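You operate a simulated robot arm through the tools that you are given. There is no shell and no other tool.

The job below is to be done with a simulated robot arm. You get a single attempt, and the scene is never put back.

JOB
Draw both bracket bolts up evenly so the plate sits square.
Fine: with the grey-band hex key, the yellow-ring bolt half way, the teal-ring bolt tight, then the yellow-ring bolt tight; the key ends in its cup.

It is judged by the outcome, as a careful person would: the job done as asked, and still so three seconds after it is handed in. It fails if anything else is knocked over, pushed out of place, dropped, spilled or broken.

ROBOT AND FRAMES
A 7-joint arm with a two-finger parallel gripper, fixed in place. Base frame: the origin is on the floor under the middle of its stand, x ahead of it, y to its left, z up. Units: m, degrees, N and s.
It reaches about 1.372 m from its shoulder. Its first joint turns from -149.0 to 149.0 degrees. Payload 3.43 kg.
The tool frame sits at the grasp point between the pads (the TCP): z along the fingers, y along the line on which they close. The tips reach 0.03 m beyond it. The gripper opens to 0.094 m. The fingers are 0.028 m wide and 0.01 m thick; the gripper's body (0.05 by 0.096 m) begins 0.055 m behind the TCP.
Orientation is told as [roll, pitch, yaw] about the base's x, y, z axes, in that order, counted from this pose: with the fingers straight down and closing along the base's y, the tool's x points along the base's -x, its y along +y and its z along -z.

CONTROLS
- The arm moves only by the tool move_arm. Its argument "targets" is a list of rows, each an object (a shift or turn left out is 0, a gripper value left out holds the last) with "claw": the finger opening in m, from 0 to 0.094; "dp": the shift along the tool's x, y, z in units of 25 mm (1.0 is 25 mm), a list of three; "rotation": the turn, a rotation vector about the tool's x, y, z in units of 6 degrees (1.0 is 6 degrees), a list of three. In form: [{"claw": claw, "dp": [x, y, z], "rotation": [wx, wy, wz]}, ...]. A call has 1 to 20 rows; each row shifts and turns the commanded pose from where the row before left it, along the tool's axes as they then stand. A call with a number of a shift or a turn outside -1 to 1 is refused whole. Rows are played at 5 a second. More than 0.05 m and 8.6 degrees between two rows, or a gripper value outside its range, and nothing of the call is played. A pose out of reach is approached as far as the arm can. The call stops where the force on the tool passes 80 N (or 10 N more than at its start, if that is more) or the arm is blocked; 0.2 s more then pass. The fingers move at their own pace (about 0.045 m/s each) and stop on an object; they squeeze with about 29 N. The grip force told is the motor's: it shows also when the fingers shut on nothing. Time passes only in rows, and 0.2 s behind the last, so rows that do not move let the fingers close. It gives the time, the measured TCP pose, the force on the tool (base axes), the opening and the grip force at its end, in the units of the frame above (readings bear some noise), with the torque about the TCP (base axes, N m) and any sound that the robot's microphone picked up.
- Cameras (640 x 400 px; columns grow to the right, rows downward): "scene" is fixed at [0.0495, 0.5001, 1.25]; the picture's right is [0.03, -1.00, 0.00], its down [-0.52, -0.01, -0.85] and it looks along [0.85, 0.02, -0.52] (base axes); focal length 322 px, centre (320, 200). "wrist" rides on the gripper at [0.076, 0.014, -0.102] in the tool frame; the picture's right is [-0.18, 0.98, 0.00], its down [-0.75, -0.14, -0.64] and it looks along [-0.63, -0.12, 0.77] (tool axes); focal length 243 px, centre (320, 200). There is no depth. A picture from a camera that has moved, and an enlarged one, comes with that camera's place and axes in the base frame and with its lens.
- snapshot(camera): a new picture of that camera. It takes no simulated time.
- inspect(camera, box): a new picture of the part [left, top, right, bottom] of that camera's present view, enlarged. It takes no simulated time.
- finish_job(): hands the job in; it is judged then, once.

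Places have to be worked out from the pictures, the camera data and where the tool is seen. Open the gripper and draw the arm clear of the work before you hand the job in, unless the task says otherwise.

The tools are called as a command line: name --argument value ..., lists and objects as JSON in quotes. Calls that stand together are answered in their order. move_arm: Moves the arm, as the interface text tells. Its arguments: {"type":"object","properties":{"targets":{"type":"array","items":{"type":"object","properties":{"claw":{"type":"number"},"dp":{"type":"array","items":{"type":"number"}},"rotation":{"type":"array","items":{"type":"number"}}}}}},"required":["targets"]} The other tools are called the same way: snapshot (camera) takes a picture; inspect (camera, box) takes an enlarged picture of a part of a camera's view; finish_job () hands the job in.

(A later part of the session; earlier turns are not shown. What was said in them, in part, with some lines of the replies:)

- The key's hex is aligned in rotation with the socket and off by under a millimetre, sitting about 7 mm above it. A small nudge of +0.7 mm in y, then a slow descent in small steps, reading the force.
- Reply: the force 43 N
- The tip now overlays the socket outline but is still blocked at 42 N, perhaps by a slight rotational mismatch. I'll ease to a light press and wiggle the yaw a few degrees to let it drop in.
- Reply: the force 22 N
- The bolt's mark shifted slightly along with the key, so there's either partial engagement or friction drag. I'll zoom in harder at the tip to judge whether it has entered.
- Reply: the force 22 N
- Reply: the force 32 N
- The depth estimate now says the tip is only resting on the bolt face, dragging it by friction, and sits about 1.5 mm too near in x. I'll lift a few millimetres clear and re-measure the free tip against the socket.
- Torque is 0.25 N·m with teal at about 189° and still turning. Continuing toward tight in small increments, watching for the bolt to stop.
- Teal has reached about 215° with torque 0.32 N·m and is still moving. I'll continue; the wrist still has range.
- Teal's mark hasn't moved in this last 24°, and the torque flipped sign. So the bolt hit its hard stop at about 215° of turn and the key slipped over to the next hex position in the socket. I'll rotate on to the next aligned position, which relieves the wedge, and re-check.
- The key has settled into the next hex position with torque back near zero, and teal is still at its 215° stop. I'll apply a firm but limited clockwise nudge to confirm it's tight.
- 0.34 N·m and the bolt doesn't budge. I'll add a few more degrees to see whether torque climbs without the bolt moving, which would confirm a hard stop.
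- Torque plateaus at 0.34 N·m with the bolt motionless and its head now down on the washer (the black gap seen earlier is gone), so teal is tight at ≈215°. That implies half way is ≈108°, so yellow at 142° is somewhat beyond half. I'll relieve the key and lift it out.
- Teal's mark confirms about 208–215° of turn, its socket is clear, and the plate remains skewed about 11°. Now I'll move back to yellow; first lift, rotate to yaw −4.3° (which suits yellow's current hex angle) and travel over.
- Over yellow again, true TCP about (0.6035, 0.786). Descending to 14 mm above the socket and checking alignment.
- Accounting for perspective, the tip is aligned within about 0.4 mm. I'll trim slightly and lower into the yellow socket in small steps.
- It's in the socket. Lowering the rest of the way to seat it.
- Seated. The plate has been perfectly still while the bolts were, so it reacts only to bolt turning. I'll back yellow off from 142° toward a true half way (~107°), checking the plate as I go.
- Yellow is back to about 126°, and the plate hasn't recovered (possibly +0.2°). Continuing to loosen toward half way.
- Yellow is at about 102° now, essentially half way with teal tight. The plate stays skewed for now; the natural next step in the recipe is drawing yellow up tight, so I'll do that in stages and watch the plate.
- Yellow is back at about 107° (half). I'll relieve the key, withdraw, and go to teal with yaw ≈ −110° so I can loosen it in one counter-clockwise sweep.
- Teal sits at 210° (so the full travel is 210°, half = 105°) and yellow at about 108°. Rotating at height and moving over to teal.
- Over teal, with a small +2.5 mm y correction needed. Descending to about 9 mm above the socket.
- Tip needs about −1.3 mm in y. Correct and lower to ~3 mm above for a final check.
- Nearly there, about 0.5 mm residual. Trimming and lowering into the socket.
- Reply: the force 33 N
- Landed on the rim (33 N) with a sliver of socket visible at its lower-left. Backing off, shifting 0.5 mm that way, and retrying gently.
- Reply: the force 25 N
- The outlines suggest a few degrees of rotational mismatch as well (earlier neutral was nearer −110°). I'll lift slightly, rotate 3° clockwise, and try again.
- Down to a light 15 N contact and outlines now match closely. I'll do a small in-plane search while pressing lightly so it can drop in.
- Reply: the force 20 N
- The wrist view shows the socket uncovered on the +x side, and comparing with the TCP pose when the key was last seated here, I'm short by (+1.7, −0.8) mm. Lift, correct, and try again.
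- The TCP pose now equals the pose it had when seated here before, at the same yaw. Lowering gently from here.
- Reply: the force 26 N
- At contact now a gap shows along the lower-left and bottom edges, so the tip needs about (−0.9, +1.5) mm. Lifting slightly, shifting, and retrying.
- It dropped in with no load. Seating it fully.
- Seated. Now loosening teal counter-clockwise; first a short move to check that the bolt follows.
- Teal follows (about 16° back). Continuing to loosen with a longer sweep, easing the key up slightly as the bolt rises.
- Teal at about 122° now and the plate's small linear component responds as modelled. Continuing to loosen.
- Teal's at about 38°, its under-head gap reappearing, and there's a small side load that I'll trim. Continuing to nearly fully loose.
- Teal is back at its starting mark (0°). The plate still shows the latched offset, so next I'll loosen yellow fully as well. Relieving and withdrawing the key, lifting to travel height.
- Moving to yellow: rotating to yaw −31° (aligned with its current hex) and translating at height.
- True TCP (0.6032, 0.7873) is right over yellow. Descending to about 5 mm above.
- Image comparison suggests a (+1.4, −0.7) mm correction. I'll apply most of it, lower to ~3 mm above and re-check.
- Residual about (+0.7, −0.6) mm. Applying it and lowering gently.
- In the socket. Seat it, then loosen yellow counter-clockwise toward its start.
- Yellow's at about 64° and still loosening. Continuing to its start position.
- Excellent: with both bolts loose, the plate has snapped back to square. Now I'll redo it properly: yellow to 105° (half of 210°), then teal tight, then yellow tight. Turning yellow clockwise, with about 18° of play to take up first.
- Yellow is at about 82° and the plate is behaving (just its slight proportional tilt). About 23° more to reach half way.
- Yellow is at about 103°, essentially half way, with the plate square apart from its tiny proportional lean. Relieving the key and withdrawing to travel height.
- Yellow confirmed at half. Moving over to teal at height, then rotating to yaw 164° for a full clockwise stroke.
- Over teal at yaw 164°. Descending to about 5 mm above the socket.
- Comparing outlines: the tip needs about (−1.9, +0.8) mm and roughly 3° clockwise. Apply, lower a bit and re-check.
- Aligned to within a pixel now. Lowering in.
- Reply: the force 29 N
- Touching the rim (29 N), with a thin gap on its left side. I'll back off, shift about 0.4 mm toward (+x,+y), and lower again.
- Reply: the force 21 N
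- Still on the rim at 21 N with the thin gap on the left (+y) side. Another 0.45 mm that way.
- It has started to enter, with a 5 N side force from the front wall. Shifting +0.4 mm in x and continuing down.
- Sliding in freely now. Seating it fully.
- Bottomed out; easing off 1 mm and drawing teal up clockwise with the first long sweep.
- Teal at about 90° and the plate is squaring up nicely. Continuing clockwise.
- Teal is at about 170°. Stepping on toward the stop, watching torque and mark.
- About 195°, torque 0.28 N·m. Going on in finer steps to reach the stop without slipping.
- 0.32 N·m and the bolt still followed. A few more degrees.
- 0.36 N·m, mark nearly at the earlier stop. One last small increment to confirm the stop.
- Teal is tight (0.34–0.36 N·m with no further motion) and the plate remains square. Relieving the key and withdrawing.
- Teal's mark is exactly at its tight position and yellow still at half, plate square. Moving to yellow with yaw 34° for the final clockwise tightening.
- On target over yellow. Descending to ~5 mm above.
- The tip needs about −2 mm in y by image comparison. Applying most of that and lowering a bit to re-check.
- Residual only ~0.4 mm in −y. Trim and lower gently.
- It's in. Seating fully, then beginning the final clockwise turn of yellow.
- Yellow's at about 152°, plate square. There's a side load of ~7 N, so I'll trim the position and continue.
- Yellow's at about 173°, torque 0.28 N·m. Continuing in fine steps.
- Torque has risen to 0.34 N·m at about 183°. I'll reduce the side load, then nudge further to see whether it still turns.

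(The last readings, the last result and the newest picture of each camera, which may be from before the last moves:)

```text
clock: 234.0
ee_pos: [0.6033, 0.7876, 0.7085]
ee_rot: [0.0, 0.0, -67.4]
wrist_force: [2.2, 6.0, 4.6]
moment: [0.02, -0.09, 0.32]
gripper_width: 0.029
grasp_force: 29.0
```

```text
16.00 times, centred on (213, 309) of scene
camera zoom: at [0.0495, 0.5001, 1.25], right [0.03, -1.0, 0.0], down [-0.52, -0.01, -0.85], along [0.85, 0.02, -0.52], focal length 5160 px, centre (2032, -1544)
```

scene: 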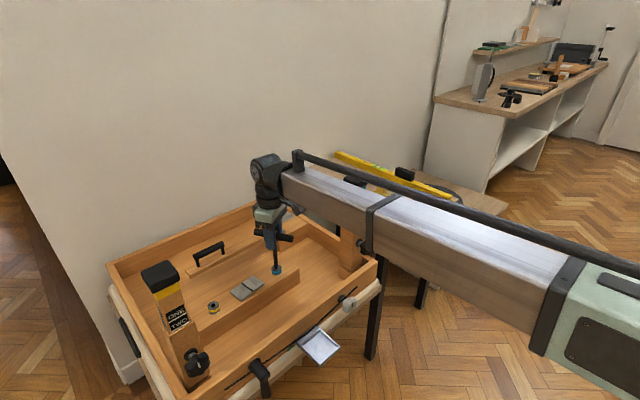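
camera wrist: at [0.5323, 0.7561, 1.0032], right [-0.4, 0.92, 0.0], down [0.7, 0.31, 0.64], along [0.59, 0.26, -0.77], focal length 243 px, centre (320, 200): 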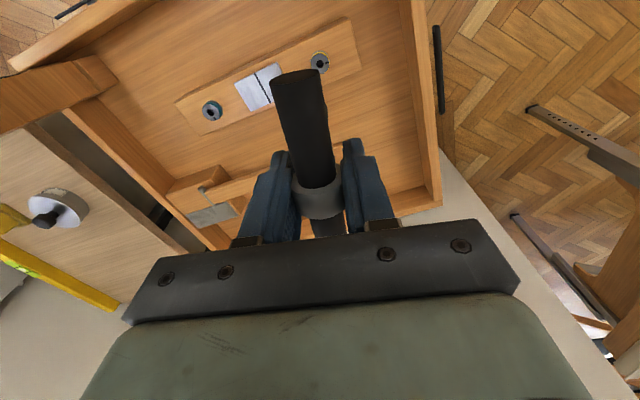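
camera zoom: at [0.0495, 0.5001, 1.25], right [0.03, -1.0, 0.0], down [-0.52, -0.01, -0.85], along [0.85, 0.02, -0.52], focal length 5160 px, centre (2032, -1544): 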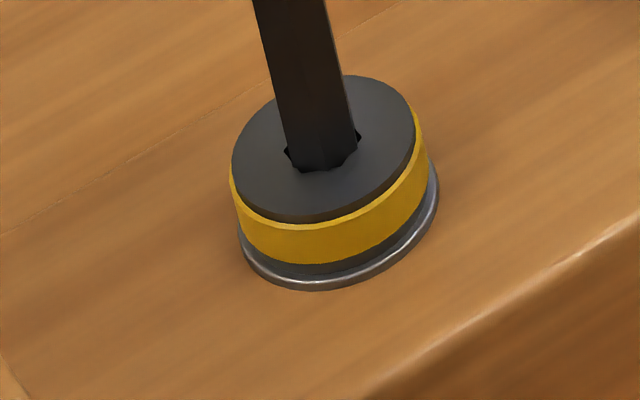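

The bolt didn't move in this last nudge and torque is saturated at about 0.33 N·m, so yellow has probably reached its stop near 183°: its torque curve runs ~25° ahead of teal's throughout. I'll check the plate's squareness closely, since its small lean reflects the remaining difference.

inspect --camera "scene" --box '[226, 272, 266, 302]'

inspect --camera "scene" --box '[190, 255, 300, 325]'

inspect --camera "scene" --box '[204, 296, 222, 310]'

```text
13.33 times, centred on (246, 287) of scene
camera zoom: at [0.0495, 0.5001, 1.25], right [0.03, -1.0, 0.0], down [-0.52, -0.01, -0.85], along [0.85, 0.02, -0.52], focal length 4300 px, centre (1307, -960)
```

zoom: 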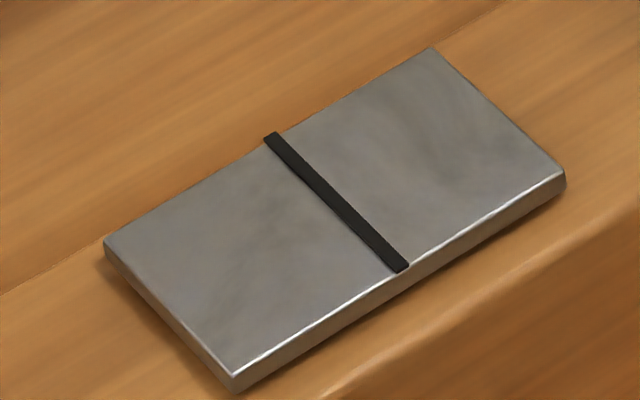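

```text
5.71 times, centred on (245, 290) of scene
camera zoom: at [0.0495, 0.5001, 1.25], right [0.03, -1.0, 0.0], down [-0.52, -0.01, -0.85], along [0.85, 0.02, -0.52], focal length 1843 px, centre (749, -314)
```

zoom: 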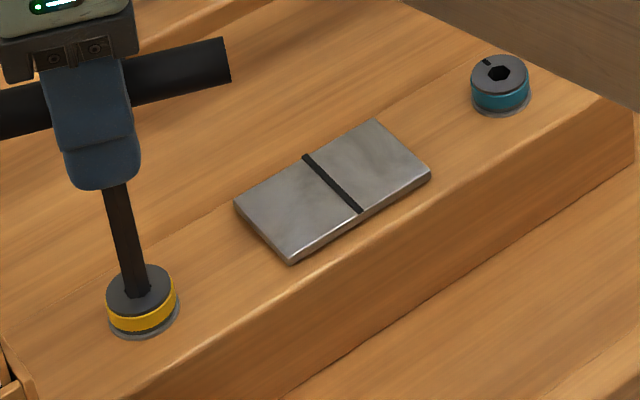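

```text
16.00 times, centred on (213, 303) of scene
camera zoom: at [0.0495, 0.5001, 1.25], right [0.03, -1.0, 0.0], down [-0.52, -0.01, -0.85], along [0.85, 0.02, -0.52], focal length 5160 px, centre (2032, -1448)
```

zoom: 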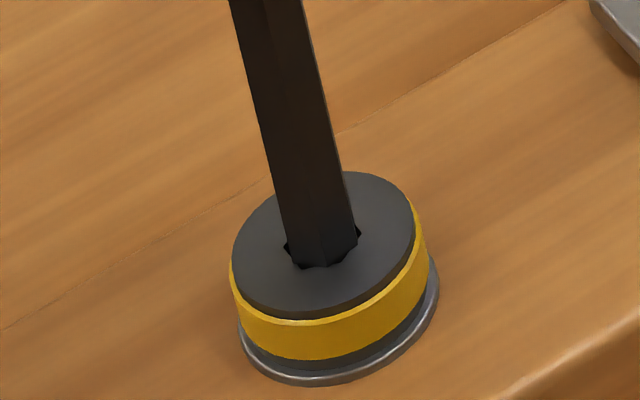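

The plate's residual lean suggests yellow may have a little travel left, and the key is carrying a 6 N side load that could be binding it. I'll back the key off to the middle of its play, check the side force, then tighten again cleanly.

move_arm --targets '[{"rotation": [0, 0, -0.8]}, {"rotation": [0, 0, -0.8]}, {"rotation": [0, 0, -0.8]}, {"rotation": [0, 0, -0.8]}, {}]'

inspect --camera "scene" --box '[204, 296, 222, 310]'

inspect --camera "wrist" --box '[300, 60, 360, 120]'

```text
clock: 235.2
ee_pos: [0.6031, 0.787, 0.7088]
ee_rot: [-0.1, 0.1, -48.0]
wrist_force: [0.3, -1.1, -1.4]
moment: [-0.02, -0.07, -0.01]
gripper_width: 0.0287
grasp_force: 28.1
```

```text
16.00 times, centred on (213, 303) of scene
camera zoom: at [0.0495, 0.5001, 1.25], right [0.03, -1.0, 0.0], down [-0.52, -0.01, -0.85], along [0.85, 0.02, -0.52], focal length 5160 px, centre (2032, -1448)
```

zoom: 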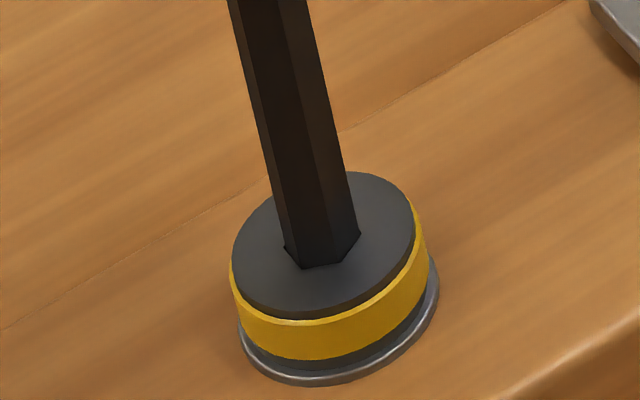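

```text
6.67 times, centred on (330, 90) of wrist
camera zoom: at [0.5629, 0.8513, 0.8101], right [0.85, 0.52, 0.0], down [0.4, -0.65, 0.64], along [0.33, -0.55, -0.77], focal length 1618 px, centre (253, 933)
```

zoom: 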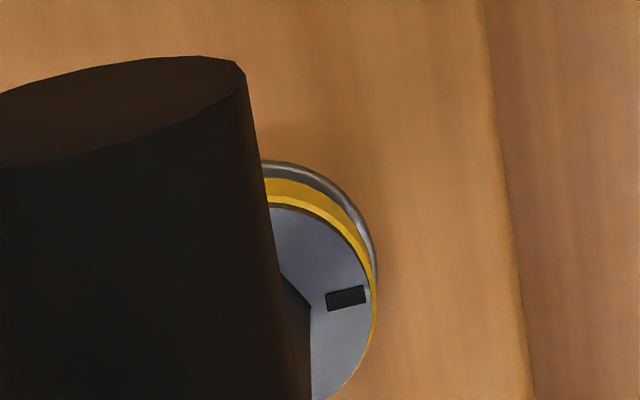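

Free again with no side load, yellow at about 184°. Re-applying clockwise torque in small steps to see if it advances.

move_arm --targets '[{"dp": [0, 0, 0.02], "rotation": [0, 0, 0.4]}, {"rotation": [0, 0, 0.4]}, {"rotation": [0, 0, 0.4]}, {"rotation": [0, 0, 0.4]}, {"rotation": [0, 0, 0.3]}, {}]'

inspect --camera "wrist" --box '[300, 60, 360, 120]'

```text
clock: 236.6
ee_pos: [0.604, 0.7874, 0.7079]
ee_rot: [0.0, 0.0, -59.5]
wrist_force: [0.7, 2.0, 0.7]
moment: [-0.14, 0.03, 0.3]
gripper_width: 0.029
grasp_force: 29.8
```

```text
6.67 times, centred on (330, 90) of wrist
camera zoom: at [0.5773, 0.8586, 0.8101], right [0.94, 0.34, 0.0], down [0.26, -0.72, 0.64], along [0.22, -0.6, -0.77], focal length 1618 px, centre (253, 933)
```

zoom: 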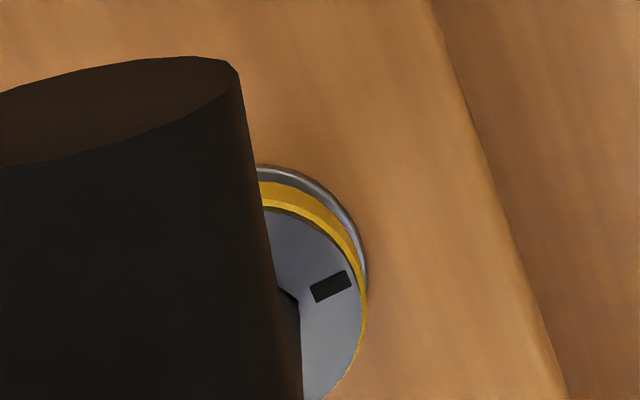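

move_arm --targets '[{"rotation": [0, 0, 0.25]}, {"rotation": [0, 0, 0.25]}, {"rotation": [0, 0, 0.25]}]'

inspect --camera "wrist" --box '[300, 60, 360, 120]'

```text
clock: 237.4
ee_pos: [0.6047, 0.7885, 0.708]
ee_rot: [0.1, 0.1, -64.1]
wrist_force: [2.9, 4.9, 0.5]
moment: [-0.02, -0.18, 0.33]
gripper_width: 0.0285
grasp_force: 28.8
```

```text
6.67 times, centred on (330, 90) of wrist
camera zoom: at [0.583, 0.8606, 0.8101], right [0.96, 0.26, 0.0], down [0.2, -0.74, 0.64], along [0.17, -0.62, -0.77], focal length 1618 px, centre (253, 933)
```

zoom: 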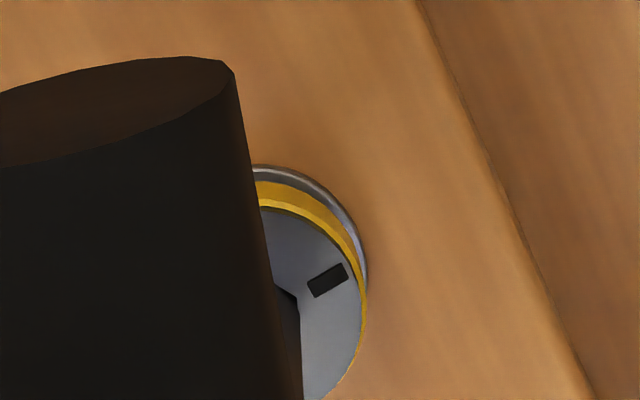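

Torque again saturates at ~0.33 N·m with no motion. Notably yellow's mark now points at about 44°, the same direction as teal's at its stop, so both bolts have reached the same tight position (yellow simply started further along). I'll relieve the key, withdraw it, and verify the marks and plate.

move_arm --targets '[{"rotation": [0, 0, -0.7]}, {"rotation": [0, 0, -0.7]}, {"rotation": [0, 0, -0.7]}, {"rotation": [0, 0, -0.55]}, {"dp": [0, 0, -0.15]}, {"dp": [0, 0, -0.2]}, {"dp": [0, 0, -0.3]}, {"dp": [0, 0, -0.6]}, {"dp": [0, 0, -0.95]}, {"dp": [0, 0, -0.95]}, {"dp": [0, 0, -0.95]}, {"dp": [0, 0, -0.95]}, {"dp": [0, 0, -0.95]}, {"dp": [0, 0, -0.95]}, {"dp": [0, 0, -0.75]}, {}]'

inspect --camera "scene" --box '[204, 296, 222, 310]'

inspect --camera "scene" --box '[269, 261, 287, 275]'

inspect --camera "scene" --box '[190, 255, 300, 325]'

inspect --camera "scene" --box '[226, 272, 266, 302]'

```text
clock: 240.8
ee_pos: [0.6043, 0.787, 0.9009]
ee_rot: [-0.1, 0.0, -48.0]
wrist_force: [0.3, 0.2, -2.4]
moment: [0.0, -0.01, 0.01]
gripper_width: 0.0286
grasp_force: 28.8
```

```text
16.00 times, centred on (213, 303) of scene
camera zoom: at [0.0495, 0.5001, 1.25], right [0.03, -1.0, 0.0], down [-0.52, -0.01, -0.85], along [0.85, 0.02, -0.52], focal length 5160 px, centre (2032, -1448)
```

zoom: 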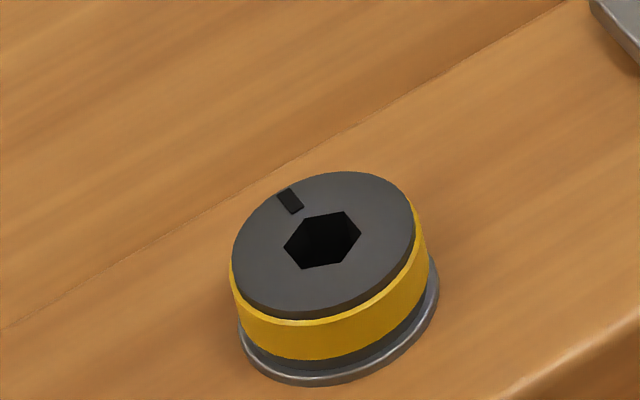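

```text
16.00 times, centred on (278, 268) of scene
camera zoom: at [0.0495, 0.5001, 1.25], right [0.03, -1.0, 0.0], down [-0.52, -0.01, -0.85], along [0.85, 0.02, -0.52], focal length 5160 px, centre (992, -888)
```

zoom: 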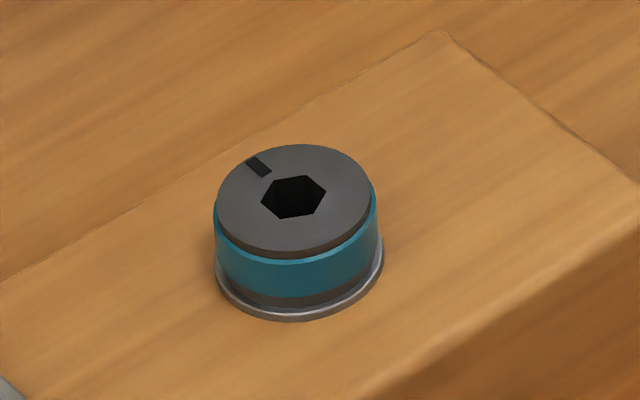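

```text
5.71 times, centred on (245, 290) of scene
camera zoom: at [0.0495, 0.5001, 1.25], right [0.03, -1.0, 0.0], down [-0.52, -0.01, -0.85], along [0.85, 0.02, -0.52], focal length 1843 px, centre (749, -314)
```

zoom: 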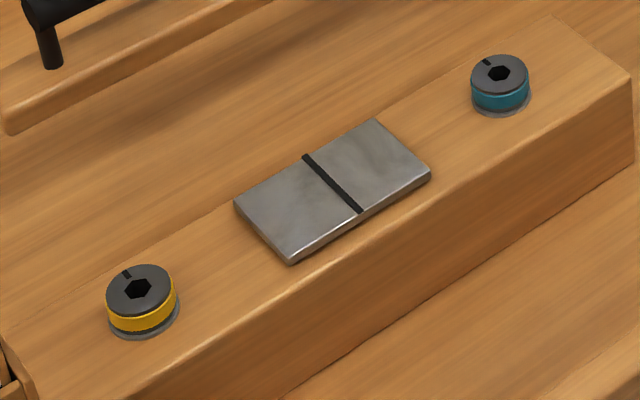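

```text
13.33 times, centred on (246, 287) of scene
camera zoom: at [0.0495, 0.5001, 1.25], right [0.03, -1.0, 0.0], down [-0.52, -0.01, -0.85], along [0.85, 0.02, -0.52], focal length 4300 px, centre (1307, -960)
```

zoom: 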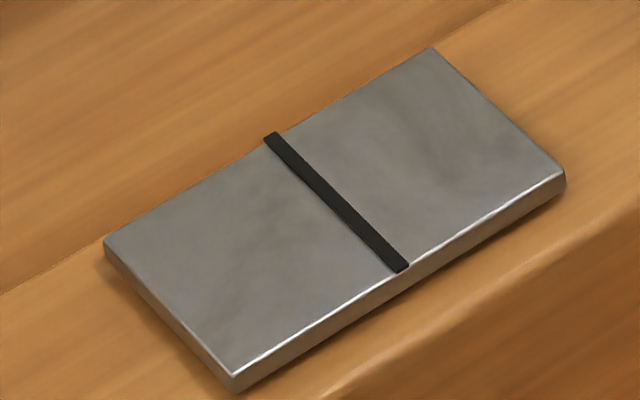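

Both marks now point the same way (44.3° and 44.6°), both heads are down on their washers and the plate is square. Now I'll return the key: raise high above the posts, rotate to yaw 45° (the cup orientation), and travel to the cup.

move_arm --targets '[{"dp": [0, 0, -0.98]}, {"dp": [0, 0, -0.98]}, {"dp": [0, 0, -0.98]}, {"dp": [0, 0, -0.98]}, {"dp": [0, 0, -0.98]}, {"dp": [0, 0, -0.98]}, {"dp": [0, 0, -0.98]}, {}]'

move_arm --targets '[{"rotation": [0, 0, -0.97]}, {"rotation": [0, 0, -0.97]}, {"rotation": [0, 0, -0.97]}, {"rotation": [0, 0, -0.97]}, {"rotation": [0, 0, -0.97]}, {"rotation": [0, 0, -0.97]}, {"rotation": [0, 0, -0.97]}, {"rotation": [0, 0, -0.97]}, {"rotation": [0, 0, -0.97]}, {"rotation": [0, 0, -0.97]}, {"rotation": [0, 0, -0.97]}, {"rotation": [0, 0, -0.97]}, {"rotation": [0, 0, -0.97]}, {"rotation": [0, 0, -0.97]}, {"rotation": [0, 0, -0.97]}, {"rotation": [0, 0, -0.97]}, {}]'

move_arm --targets '[{"dp": [0.222, -0.974, 0]}, {"dp": [0.222, -0.974, 0]}, {"dp": [0.222, -0.974, 0]}, {"dp": [0.222, -0.974, 0]}, {"dp": [0.222, -0.974, 0]}, {"dp": [0.222, -0.974, 0]}, {"dp": [0.222, -0.974, 0]}, {"dp": [0.222, -0.974, 0]}, {"dp": [0.222, -0.974, 0]}, {"dp": [0.222, -0.974, 0]}, {"dp": [0.222, -0.974, 0]}, {"dp": [0.222, -0.974, 0]}, {}]'

```text
clock: 242.6
ee_pos: [0.6023, 0.7873, 1.0726]
ee_rot: [0.0, 0.0, -48.1]
wrist_force: [1.1, -0.2, -0.6]
moment: [-0.03, -0.01, 0.02]
gripper_width: 0.0286
grasp_force: 28.9
```

```text
clock: 246.2
ee_pos: [0.6041, 0.7859, 1.0737]
ee_rot: [0.0, -0.1, 45.1]
wrist_force: [-0.7, -0.6, -2.1]
moment: [0.0, 0.01, 0.0]
gripper_width: 0.0286
grasp_force: 29.7
```

```text
clock: 249.0
ee_pos: [0.7626, 0.5335, 1.0728]
ee_rot: [0.1, 0.0, 45.0]
wrist_force: [0.4, -0.1, -1.5]
moment: [0.01, 0.04, 0.0]
gripper_width: 0.0286
grasp_force: 29.0
```

Continuing to above the cup.

move_arm --targets '[{"dp": [0.22, -0.976, 0]}, {"dp": [0.22, -0.976, 0]}, {"dp": [0.22, -0.976, 0]}, {"dp": [0.22, -0.976, 0]}, {"dp": [0.22, -0.976, 0]}, {"dp": [0.22, -0.976, 0]}, {"dp": [0.22, -0.976, 0]}, {"dp": [0.22, -0.976, 0]}, {"dp": [0.22, -0.976, 0]}, {"dp": [0.22, -0.976, 0]}, {"dp": [0.22, -0.976, 0]}, {}, {}]'

inspect --camera "wrist" --box '[240, 20, 400, 220]'

inspect --camera "scene" --box '[340, 100, 460, 240]'

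inspect --camera "scene" --box '[376, 210, 404, 234]'

```text
clock: 251.8
ee_pos: [0.9097, 0.3012, 1.0722]
ee_rot: [0.1, 0.0, 44.9]
wrist_force: [-0.2, -0.1, -1.6]
moment: [0.03, 0.02, -0.01]
gripper_width: 0.0288
grasp_force: 28.7
```

```text
2.00 times, centred on (320, 120) of wrist
camera zoom: at [0.8463, 0.2563, 1.1743], right [-0.57, 0.82, 0.0], down [0.63, 0.43, 0.64], along [0.53, 0.36, -0.77], focal length 485 px, centre (320, 360)
```

zoom: 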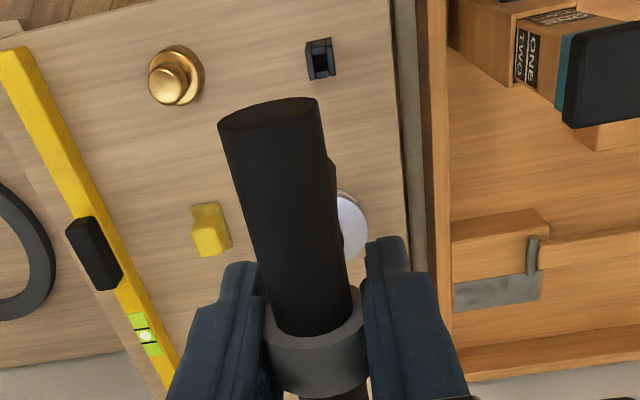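

```text
2.86 times, centred on (400, 170) of scene
camera zoom: at [0.0495, 0.5001, 1.25], right [0.03, -1.0, 0.0], down [-0.52, -0.01, -0.85], along [0.85, 0.02, -0.52], focal length 922 px, centre (91, 286)
```

zoom: 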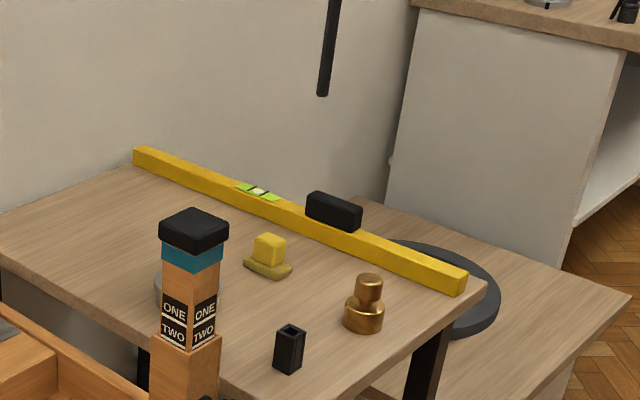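

```text
16.00 times, centred on (390, 222) of scene
camera zoom: at [0.0495, 0.5001, 1.25], right [0.03, -1.0, 0.0], down [-0.52, -0.01, -0.85], along [0.85, 0.02, -0.52], focal length 5160 px, centre (-800, -152)
```

zoom: 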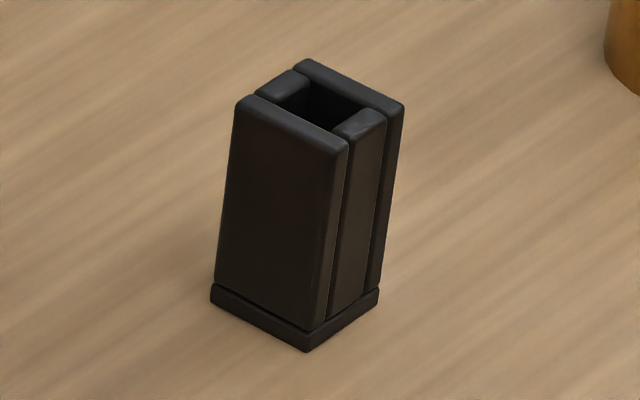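

Cup is undisturbed. True TCP is about 1.2 mm beyond the original grasp point in x and y; I'll correct for that and descend until the tip is about 15 mm above the cup.

move_arm --targets '[{"dp": [0.068, 0, 0.95]}, {"dp": [0, 0, 0.95]}, {"dp": [0, 0, 0.95]}, {"dp": [0, 0, 0.95]}, {"dp": [0, 0, 0.95]}, {"dp": [0, 0, 0.95]}, {"dp": [0, 0, 0.95]}, {"dp": [0, 0, 0.95]}, {"dp": [0, 0, 0.95]}, {"dp": [0, 0, 0.95]}, {"dp": [0, 0, 0.9]}, {}, {}]'

inspect --camera "scene" --box '[376, 200, 408, 228]'

inspect --camera "scene" --box '[340, 140, 460, 240]'

inspect --camera "wrist" --box '[280, 40, 360, 120]'

```text
clock: 254.6
ee_pos: [0.9083, 0.3024, 0.8114]
ee_rot: [0.0, 0.0, 44.9]
wrist_force: [-0.1, -1.0, -2.7]
moment: [-0.01, 0.03, -0.03]
gripper_width: 0.0287
grasp_force: 29.3
```

```text
14.29 times, centred on (392, 214) of scene
camera zoom: at [0.0495, 0.5001, 1.25], right [0.03, -1.0, 0.0], down [-0.52, -0.01, -0.85], along [0.85, 0.02, -0.52], focal length 4608 px, centre (-709, 0)
```

zoom: 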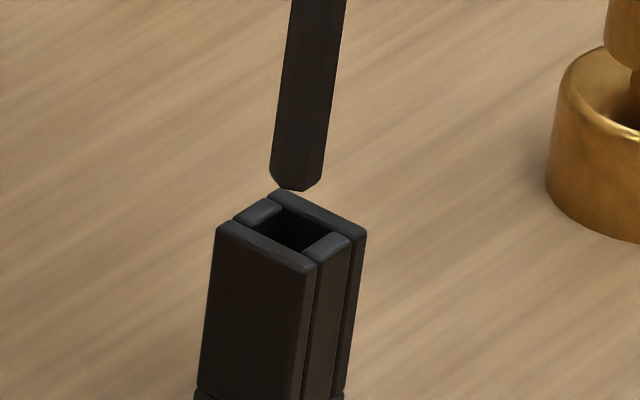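

```text
4.00 times, centred on (400, 190) of scene
camera zoom: at [0.0495, 0.5001, 1.25], right [0.03, -1.0, 0.0], down [-0.52, -0.01, -0.85], along [0.85, 0.02, -0.52], focal length 1290 px, centre (0, 240)
```

zoom: 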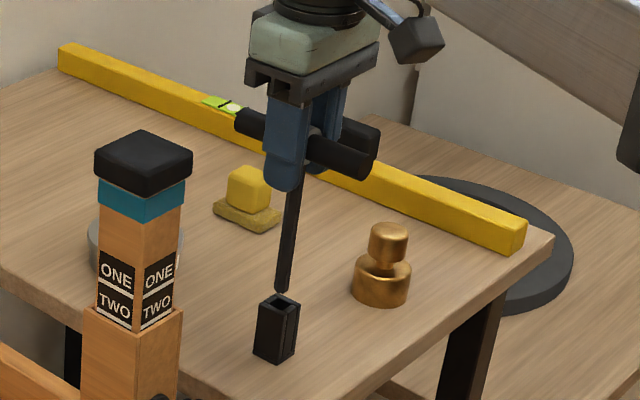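

```text
5.00 times, centred on (320, 80) of wrist
camera zoom: at [0.845, 0.2559, 0.9141], right [-0.57, 0.82, 0.0], down [0.63, 0.43, 0.64], along [0.53, 0.36, -0.77], focal length 1213 px, centre (320, 800)
```

zoom: 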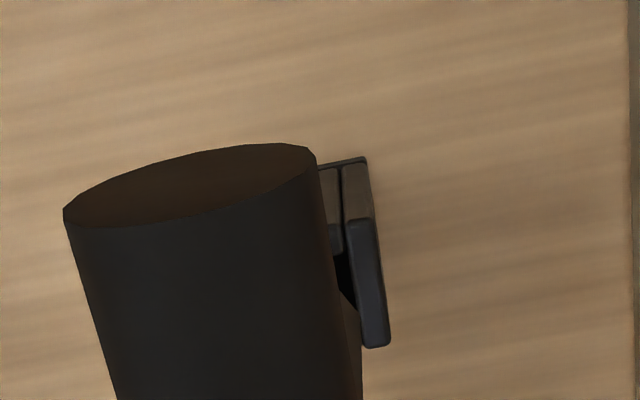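

The tip is about 0.75 mm to the +y side of the cup's centreline. Correcting and lowering to a few millimetres above the cup's rim for a direct comparison.

move_arm --targets '[{"dp": [0.023, -0.023, 0.15]}, {"dp": [0, 0, 0.15]}, {"dp": [0, 0, 0.15]}, {}, {}]'

inspect --camera "scene" --box '[380, 205, 402, 222]'

inspect --camera "wrist" --box '[290, 50, 350, 110]'

```text
clock: 255.8
ee_pos: [0.9092, 0.3005, 0.8008]
ee_rot: [0.0, -0.1, 45.0]
wrist_force: [-0.3, 0.3, -1.2]
moment: [0.01, 0.01, 0.01]
gripper_width: 0.0284
grasp_force: 29.1
```

```text
16.00 times, centred on (391, 214) of scene
camera zoom: at [0.0495, 0.5001, 1.25], right [0.03, -1.0, 0.0], down [-0.52, -0.01, -0.85], along [0.85, 0.02, -0.52], focal length 5160 px, centre (-816, -16)
```

zoom: 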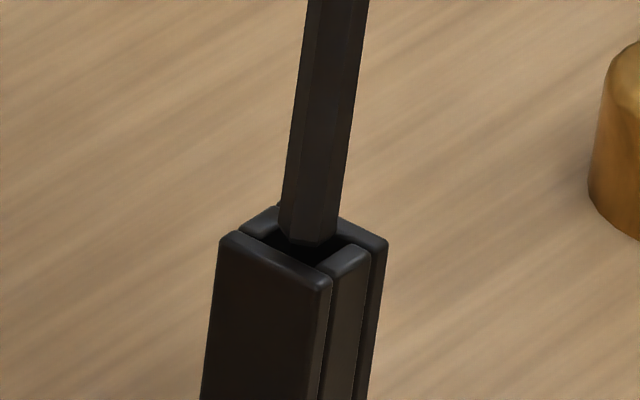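

```text
6.67 times, centred on (320, 80) of wrist
camera zoom: at [0.8449, 0.2548, 0.9027], right [-0.57, 0.82, 0.0], down [0.63, 0.43, 0.64], along [0.53, 0.36, -0.77], focal length 1618 px, centre (320, 1000)
```

zoom: 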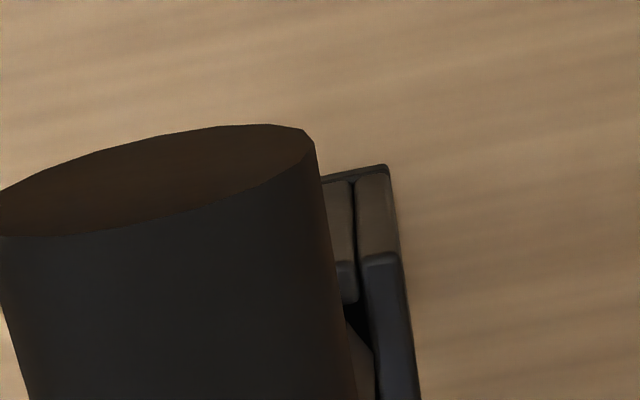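

Triangulating the cup's rim gives z ≈ 0.6705, so the tip is ~2.7 mm above it and aligned with the opening to about 0.3 mm. Lowering slowly while watching for contact.

move_arm --targets '[{"dp": [0, 0, 0.06]}, {"dp": [0, 0, 0.06]}, {"dp": [0, 0, 0.06]}, {"dp": [0, 0, 0.06]}, {}]'

inspect --camera "scene" --box '[380, 205, 402, 222]'

inspect --camera "scene" --box '[376, 210, 404, 234]'

```text
clock: 257.0
ee_pos: [0.9087, 0.3009, 0.7948]
ee_rot: [0.0, -0.1, 44.9]
wrist_force: [1.3, -0.1, -1.1]
moment: [-0.06, -0.04, -0.02]
gripper_width: 0.0287
grasp_force: 28.5
```

```text
16.00 times, centred on (391, 214) of scene
camera zoom: at [0.0495, 0.5001, 1.25], right [0.03, -1.0, 0.0], down [-0.52, -0.01, -0.85], along [0.85, 0.02, -0.52], focal length 5160 px, centre (-816, -16)
```

zoom: 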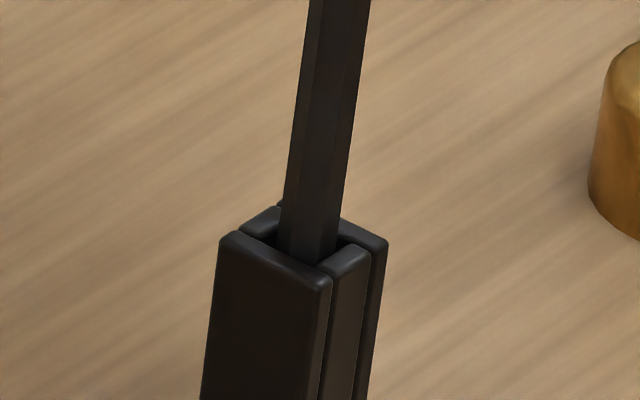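

```text
16.00 times, centred on (390, 222) of scene
camera zoom: at [0.0495, 0.5001, 1.25], right [0.03, -1.0, 0.0], down [-0.52, -0.01, -0.85], along [0.85, 0.02, -0.52], focal length 5160 px, centre (-800, -152)
```

zoom: 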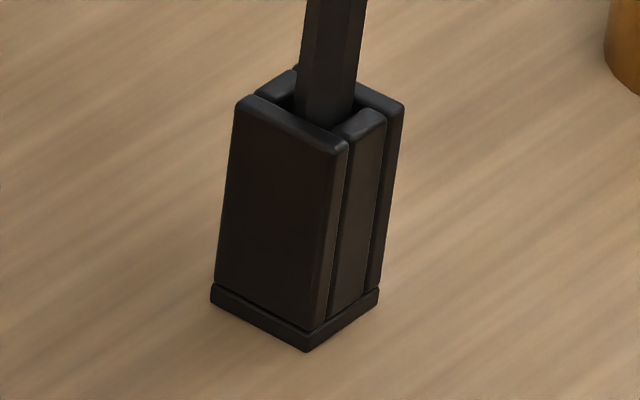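

The tip has entered the cup with no vertical load, slightly touching its front wall. I'll trim +0.4 mm in x and go on lowering in small steps.

move_arm --targets '[{"dp": [-0.012, -0.012, 0.04]}, {"dp": [0, 0, 0.08]}, {"dp": [0, 0, 0.08]}, {"dp": [0, 0, 0.08]}, {"dp": [0, 0, 0.08]}, {"dp": [0, 0, 0.08]}, {}]'

inspect --camera "scene" --box '[376, 210, 404, 234]'

```text
clock: 258.6
ee_pos: [0.9096, 0.2999, 0.7838]
ee_rot: [0.0, 0.1, 45.0]
wrist_force: [0.0, 0.4, -1.7]
moment: [0.0, -0.01, -0.02]
gripper_width: 0.0287
grasp_force: 28.9
```

```text
16.00 times, centred on (390, 222) of scene
camera zoom: at [0.0495, 0.5001, 1.25], right [0.03, -1.0, 0.0], down [-0.52, -0.01, -0.85], along [0.85, 0.02, -0.52], focal length 5160 px, centre (-800, -152)
```

zoom: 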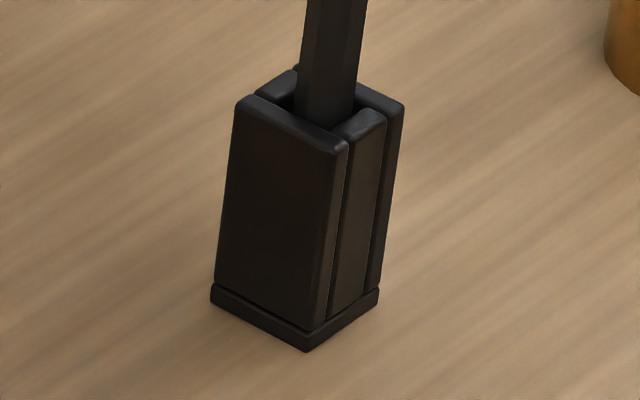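

Sliding in with no side force and the cup undisturbed. Continuing down to near the bottom.

move_arm --targets '[{"dp": [0, 0, 0.11]}, {"dp": [0, 0, 0.11]}, {"dp": [0, 0, 0.11]}, {"dp": [0, 0, 0.11]}, {"dp": [0, 0, 0.11]}, {"dp": [0, 0, 0.11]}, {"dp": [0, 0, 0.11]}, {"dp": [0, 0, 0.11]}, {"dp": [0, 0, 0.06]}, {}]'

inspect --camera "scene" --box '[360, 170, 420, 240]'

```text
clock: 260.8
ee_pos: [0.909, 0.3006, 0.7611]
ee_rot: [0.0, -0.1, 45.0]
wrist_force: [-0.6, 0.3, -2.3]
moment: [0.01, 0.02, 0.0]
gripper_width: 0.0286
grasp_force: 28.7
```

```text
5.71 times, centred on (390, 205) of scene
camera zoom: at [0.0495, 0.5001, 1.25], right [0.03, -1.0, 0.0], down [-0.52, -0.01, -0.85], along [0.85, 0.02, -0.52], focal length 1843 px, centre (-80, 171)
```

zoom: 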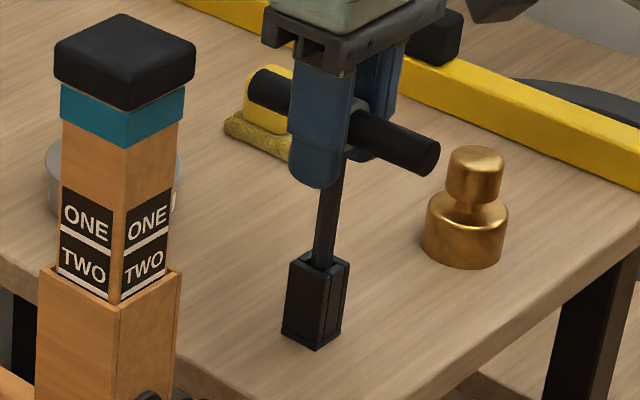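

Nearly home. Lowering in 1 mm steps until it just touches the bottom.

move_arm --targets '[{"dp": [0, 0, 0.05]}, {"dp": [0, 0, 0.05]}, {"dp": [0, 0, 0.05]}, {"dp": [0, 0, 0.04]}, {}]'

```text
clock: 262.0
ee_pos: [0.9093, 0.2998, 0.7548]
ee_rot: [0.0, 0.1, 45.0]
wrist_force: [0.4, -0.4, -1.2]
moment: [-0.03, -0.01, -0.01]
gripper_width: 0.0287
grasp_force: 28.8
```

move_arm --targets '[{"dp": [0, 0, 0.03]}, {"dp": [0, 0, 0.03]}, {}]'

```text
clock: 262.8
ee_pos: [0.9096, 0.2994, 0.7541]
ee_rot: [0.0, 0.1, 45.2]
wrist_force: [0.2, 0.7, 9.2]
moment: [-0.08, 0.0, 0.0]
gripper_width: 0.0286
grasp_force: 29.2
```

Bottom reached at the same height as originally (z 0.754). Easing the load off and opening the gripper.

move_arm --targets '[{"dp": [0, 0, -0.025]}, {}, {"claw": 0.05}, {}, {}, {"claw": 0.094}, {}, {}, {}, {}]'

inspect --camera "scene" --box '[360, 170, 420, 240]'

snapshot --camera "wrist"

```text
clock: 265.0
ee_pos: [0.9091, 0.2998, 0.7532]
ee_rot: [0.1, 0.0, 45.0]
wrist_force: [0.3, -0.5, 0.3]
moment: [0.02, -0.03, -0.02]
gripper_width: 0.094
grasp_force: 0.0
```

```text
5.71 times, centred on (390, 205) of scene
camera zoom: at [0.0495, 0.5001, 1.25], right [0.03, -1.0, 0.0], down [-0.52, -0.01, -0.85], along [0.85, 0.02, -0.52], focal length 1843 px, centre (-80, 171)
```

zoom: 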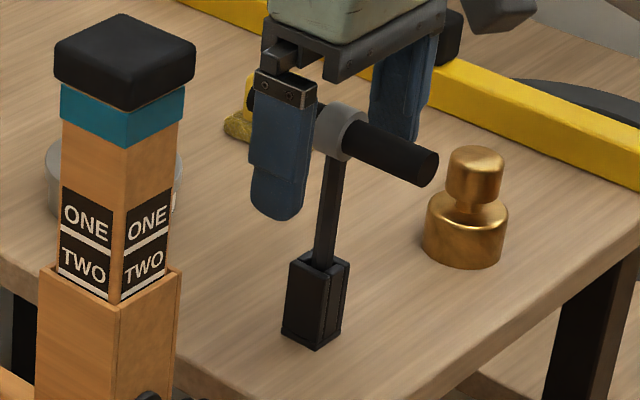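

```text
taken
camera wrist: at [0.8451, 0.2541, 0.8559], right [-0.57, 0.82, 0.0], down [0.63, 0.43, 0.64], along [0.53, 0.36, -0.77], focal length 243 px, centre (320, 200)
```

wrist: 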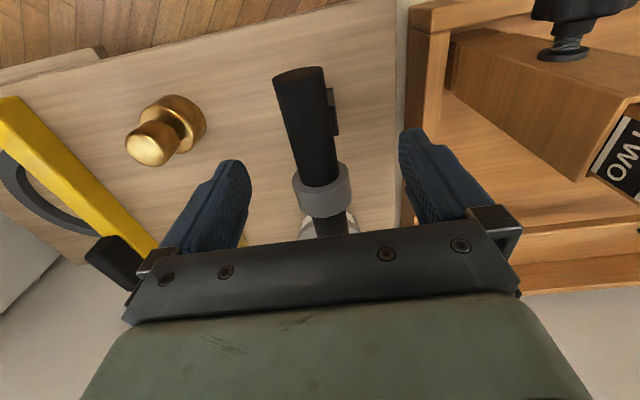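

The key stands upright in its cup, just as at the start. Retracting straight up, clear of the handle.

move_arm --targets '[{"dp": [0, 0, -0.5]}, {"dp": [0, 0, -0.7]}, {"dp": [0, 0, -0.9]}, {"dp": [0, 0, -0.95]}, {"dp": [0, 0, -0.95]}, {"dp": [0, 0, -0.95]}, {"dp": [0, 0, -0.95]}, {"dp": [0, 0, -0.95]}, {"dp": [0, 0, -0.95]}, {"dp": [0, 0, -0.95]}, {"dp": [0, 0, -0.95]}, {"dp": [0, 0, -0.95]}, {"dp": [0, 0, -0.95]}, {"dp": [0, 0, -0.95]}, {}]'

snapshot --camera "scene"

inspect --camera "scene" --box '[340, 150, 460, 240]'

inspect --camera "scene" --box '[190, 255, 300, 325]'

inspect --camera "scene" --box '[226, 272, 266, 302]'

```text
clock: 268.2
ee_pos: [0.9094, 0.2997, 1.0688]
ee_rot: [0.1, 0.0, 44.9]
wrist_force: [0.3, 0.5, 0.2]
moment: [0.0, 0.02, -0.02]
gripper_width: 0.0937
grasp_force: 0.1
```

```text
taken
```

scene: 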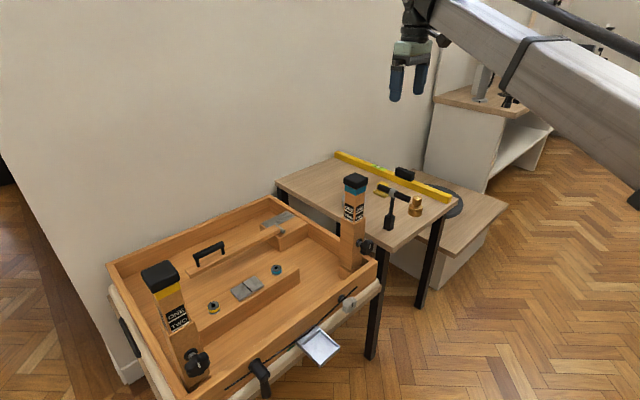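

```text
4.44 times, centred on (400, 195) of scene
camera zoom: at [0.0495, 0.5001, 1.25], right [0.03, -1.0, 0.0], down [-0.52, -0.01, -0.85], along [0.85, 0.02, -0.52], focal length 1434 px, centre (-36, 222)
```

zoom: 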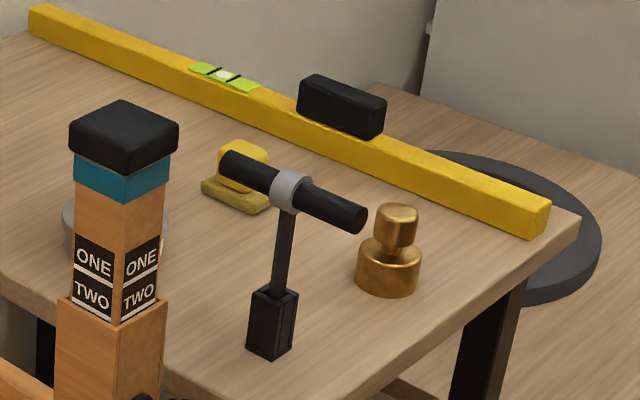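

```text
5.71 times, centred on (245, 290) of scene
camera zoom: at [0.0495, 0.5001, 1.25], right [0.03, -1.0, 0.0], down [-0.52, -0.01, -0.85], along [0.85, 0.02, -0.52], focal length 1843 px, centre (749, -314)
```

zoom: 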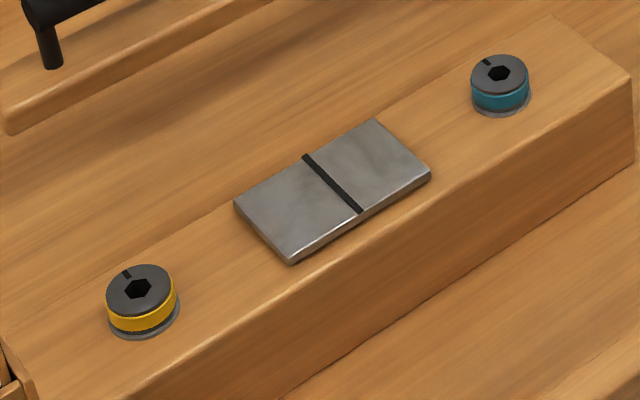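

```text
13.33 times, centred on (246, 287) of scene
camera zoom: at [0.0495, 0.5001, 1.25], right [0.03, -1.0, 0.0], down [-0.52, -0.01, -0.85], along [0.85, 0.02, -0.52], focal length 4300 px, centre (1307, -960)
```

zoom: 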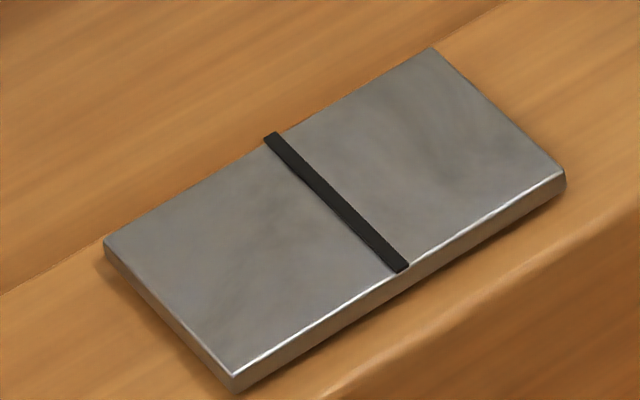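

Everything is in place: key in its cup, nothing disturbed. Before handing in I'll move the open gripper clear and use the wrist camera for one more accurate look at the plate's squareness and bolt marks from a second angle.

move_arm --targets '[{"dp": [0.268, 0.968, 0]}, {"dp": [0.268, 0.968, 0]}, {"dp": [0.268, 0.968, 0]}, {"dp": [0.268, 0.968, 0]}, {"dp": [0.268, 0.968, 0]}, {"dp": [0.268, 0.968, 0]}, {"dp": [0.268, 0.968, 0]}, {"dp": [0.268, 0.968, 0]}, {"dp": [0.268, 0.968, 0]}, {"dp": [0.268, 0.968, 0]}, {"dp": [0.268, 0.968, 0]}, {"dp": [0.268, 0.968, 0]}, {"dp": [0.268, 0.968, 0]}, {"dp": [0.268, 0.968, 0]}, {"dp": [0.268, 0.968, 0]}, {"dp": [0.268, 0.968, 0]}, {"dp": [0.268, 0.968, 0]}, {"dp": [0.268, 0.968, 0]}, {"dp": [0.268, 0.968, 0]}, {"dp": [0.268, 0.968, 0]}]'

snapshot --camera "wrist"

```text
clock: 272.4
ee_pos: [0.4714, 0.5479, 1.0674]
ee_rot: [0.0, 0.0, 45.0]
wrist_force: [0.6, -0.6, 0.3]
moment: [0.01, 0.01, -0.02]
gripper_width: 0.0941
grasp_force: 0.1
```

```text
taken
camera wrist: at [0.4073, 0.5029, 1.1699], right [-0.56, 0.83, 0.0], down [0.63, 0.43, 0.64], along [0.53, 0.36, -0.77], focal length 243 px, centre (320, 200)
```

wrist: 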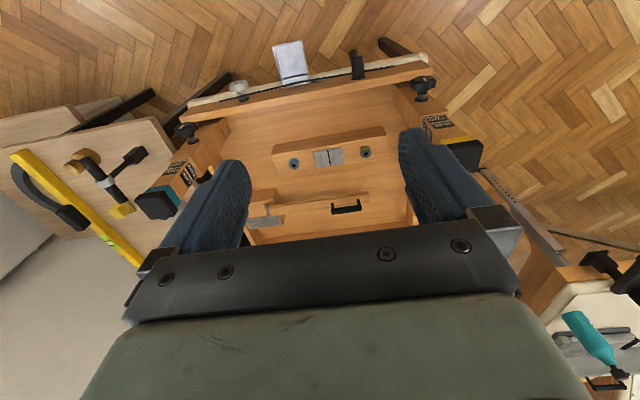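

Now both bolts and the plate are in clear view between the fingers. Zooming in on each.

inspect --camera "wrist" --box '[309, 145, 349, 170]'

inspect --camera "wrist" --box '[275, 135, 385, 185]'

inspect --camera "wrist" --box '[345, 140, 385, 165]'

inspect --camera "wrist" --box '[274, 150, 314, 175]'

```text
16.00 times, centred on (329, 158) of wrist
camera zoom: at [0.4073, 0.5029, 1.1699], right [-0.56, 0.83, 0.0], down [0.63, 0.43, 0.64], along [0.53, 0.36, -0.77], focal length 3882 px, centre (176, 880)
```

zoom: 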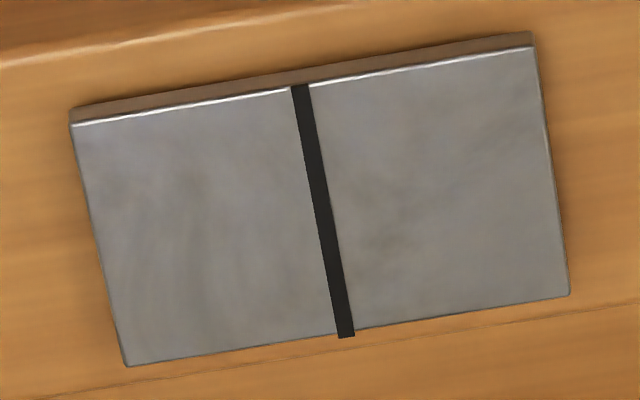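

```text
5.82 times, centred on (330, 160) of wrist
camera zoom: at [0.4073, 0.5029, 1.1699], right [-0.56, 0.83, 0.0], down [0.63, 0.43, 0.64], along [0.53, 0.36, -0.77], focal length 1412 px, centre (262, 433)
```

zoom: 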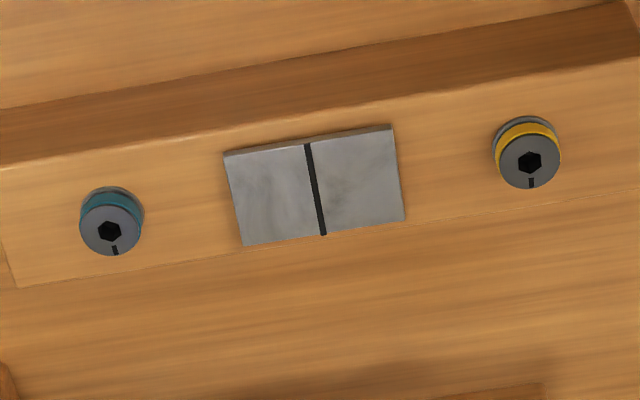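

```text
16.00 times, centred on (365, 152) of wrist
camera zoom: at [0.4073, 0.5029, 1.1699], right [-0.56, 0.83, 0.0], down [0.63, 0.43, 0.64], along [0.53, 0.36, -0.77], focal length 3882 px, centre (-400, 960)
```

zoom: 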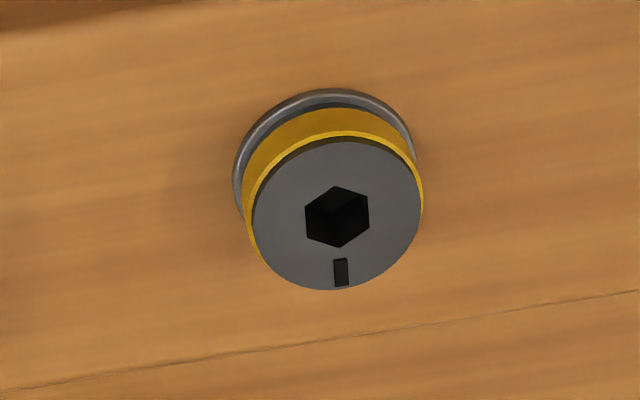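

```text
16.00 times, centred on (294, 162) of wrist
camera zoom: at [0.4073, 0.5029, 1.1699], right [-0.56, 0.83, 0.0], down [0.63, 0.43, 0.64], along [0.53, 0.36, -0.77], focal length 3882 px, centre (736, 800)
```

zoom: 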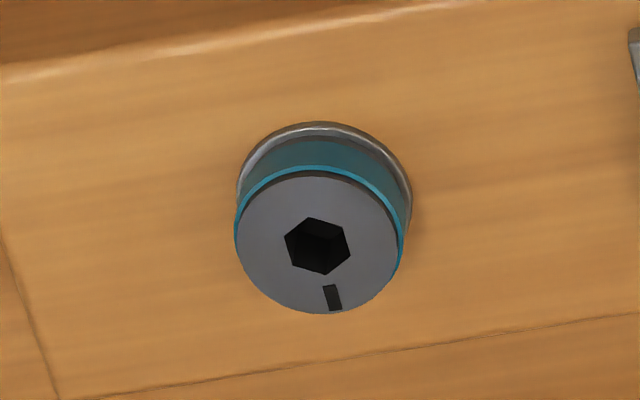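

Both marks read 44.2–44.6° from this second view, and the plate's back edge is parallel to the beam edge within measurement error, so it sits square with both bolts tight. I'll return the arm to its starting pose, clear of the work with the gripper open, and do a final check.

move_arm --targets '[{"dp": [0.22, -0.92, 0]}, {"dp": [0.22, -0.92, 0]}, {"dp": [0.22, -0.92, 0]}, {"dp": [0.22, -0.92, 0]}, {"dp": [0.22, -0.92, 0]}, {"rotation": [0, 0, 0.94]}, {"rotation": [0, 0, 0.94]}, {"rotation": [0, 0, 0.94]}, {"rotation": [0, 0, 0.94]}, {"rotation": [0, 0, 0.94]}, {"rotation": [0, 0, 0.94]}, {"rotation": [0, 0, 0.94]}, {"rotation": [0, 0, 0.94]}, {}, {}, {}]'

snapshot --camera "scene"

inspect --camera "scene" --box '[270, 140, 470, 265]'

inspect --camera "scene" --box '[100, 250, 400, 400]'

```text
clock: 275.8
ee_pos: [0.5338, 0.4466, 1.0683]
ee_rot: [0.1, 0.1, -0.1]
wrist_force: [-0.3, -0.4, 0.3]
moment: [0.0, 0.0, -0.05]
gripper_width: 0.094
grasp_force: 0.0
```

```text
taken
```

scene: 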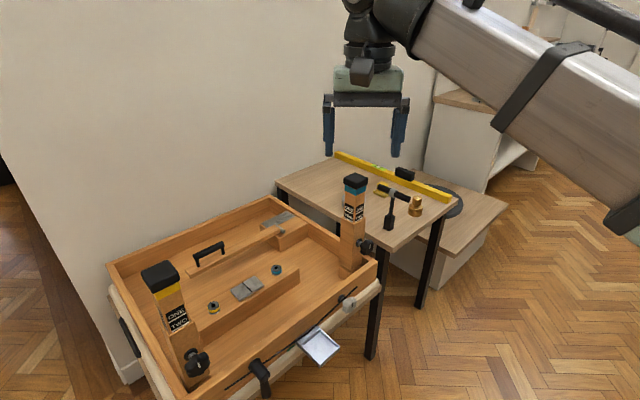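

```text
3.20 times, centred on (370, 202) of scene
camera zoom: at [0.0495, 0.5001, 1.25], right [0.03, -1.0, 0.0], down [-0.52, -0.01, -0.85], along [0.85, 0.02, -0.52], focal length 1032 px, centre (160, 192)
```

zoom: 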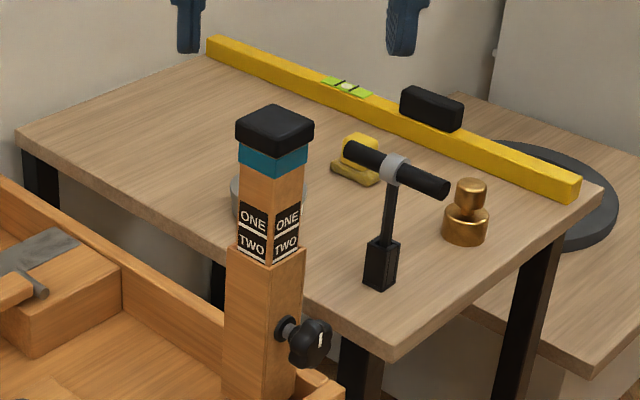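

```text
2.13 times, centred on (250, 325) of scene
camera zoom: at [0.0495, 0.5001, 1.25], right [0.03, -1.0, 0.0], down [-0.52, -0.01, -0.85], along [0.85, 0.02, -0.52], focal length 688 px, centre (469, -67)
```

zoom: 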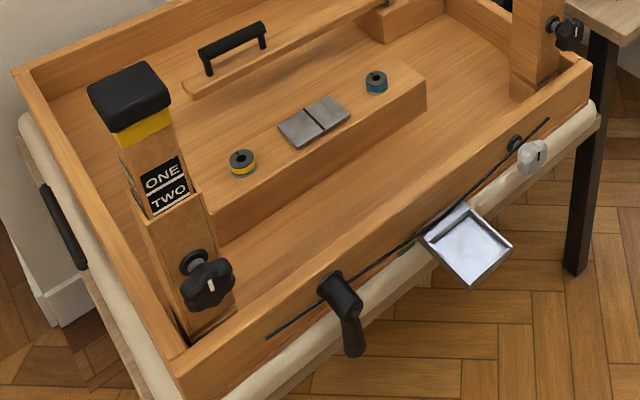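

The scene matches its starting layout: key upright in its cup, both bolts tight with their marks pointing the same way, and the plate square. Nothing has been disturbed, and the arm is clear with the gripper open, so I'm handing the job in.

finish_job

```text
The job is handed in.
```

Both bracket bolts are tight, the plate sits square, and the grey-band key is back in its cup. The job is handed in.

- **First attempt:** I ran the yellow bolt too far before starting on teal, and the plate skewed about 8–10°. I backed both bolts off to their starting positions, and the plate returned to square.
- **Second attempt:** I then followed the recipe. Yellow went roughly half way (about 103° of its 184° of travel), then teal tight, then yellow tight.
- **Tightness:** I judged each bolt tight when it stopped moving at about 0.34 N·m. I couldn't apply more than that without the key slipping in the socket, and it did slip once, on teal in the first attempt. Both index marks ended at the same angle (about 44°) and both heads are down on their washers.
- **Squareness:** In the final close-up the plate's back edge is parallel to the beam. The front edge read up to about 0.3–0.5° off, which I put down to measurement error.

The rest of the scene looks as it did at the start. The gripper is open and the arm is back at its starting pose.
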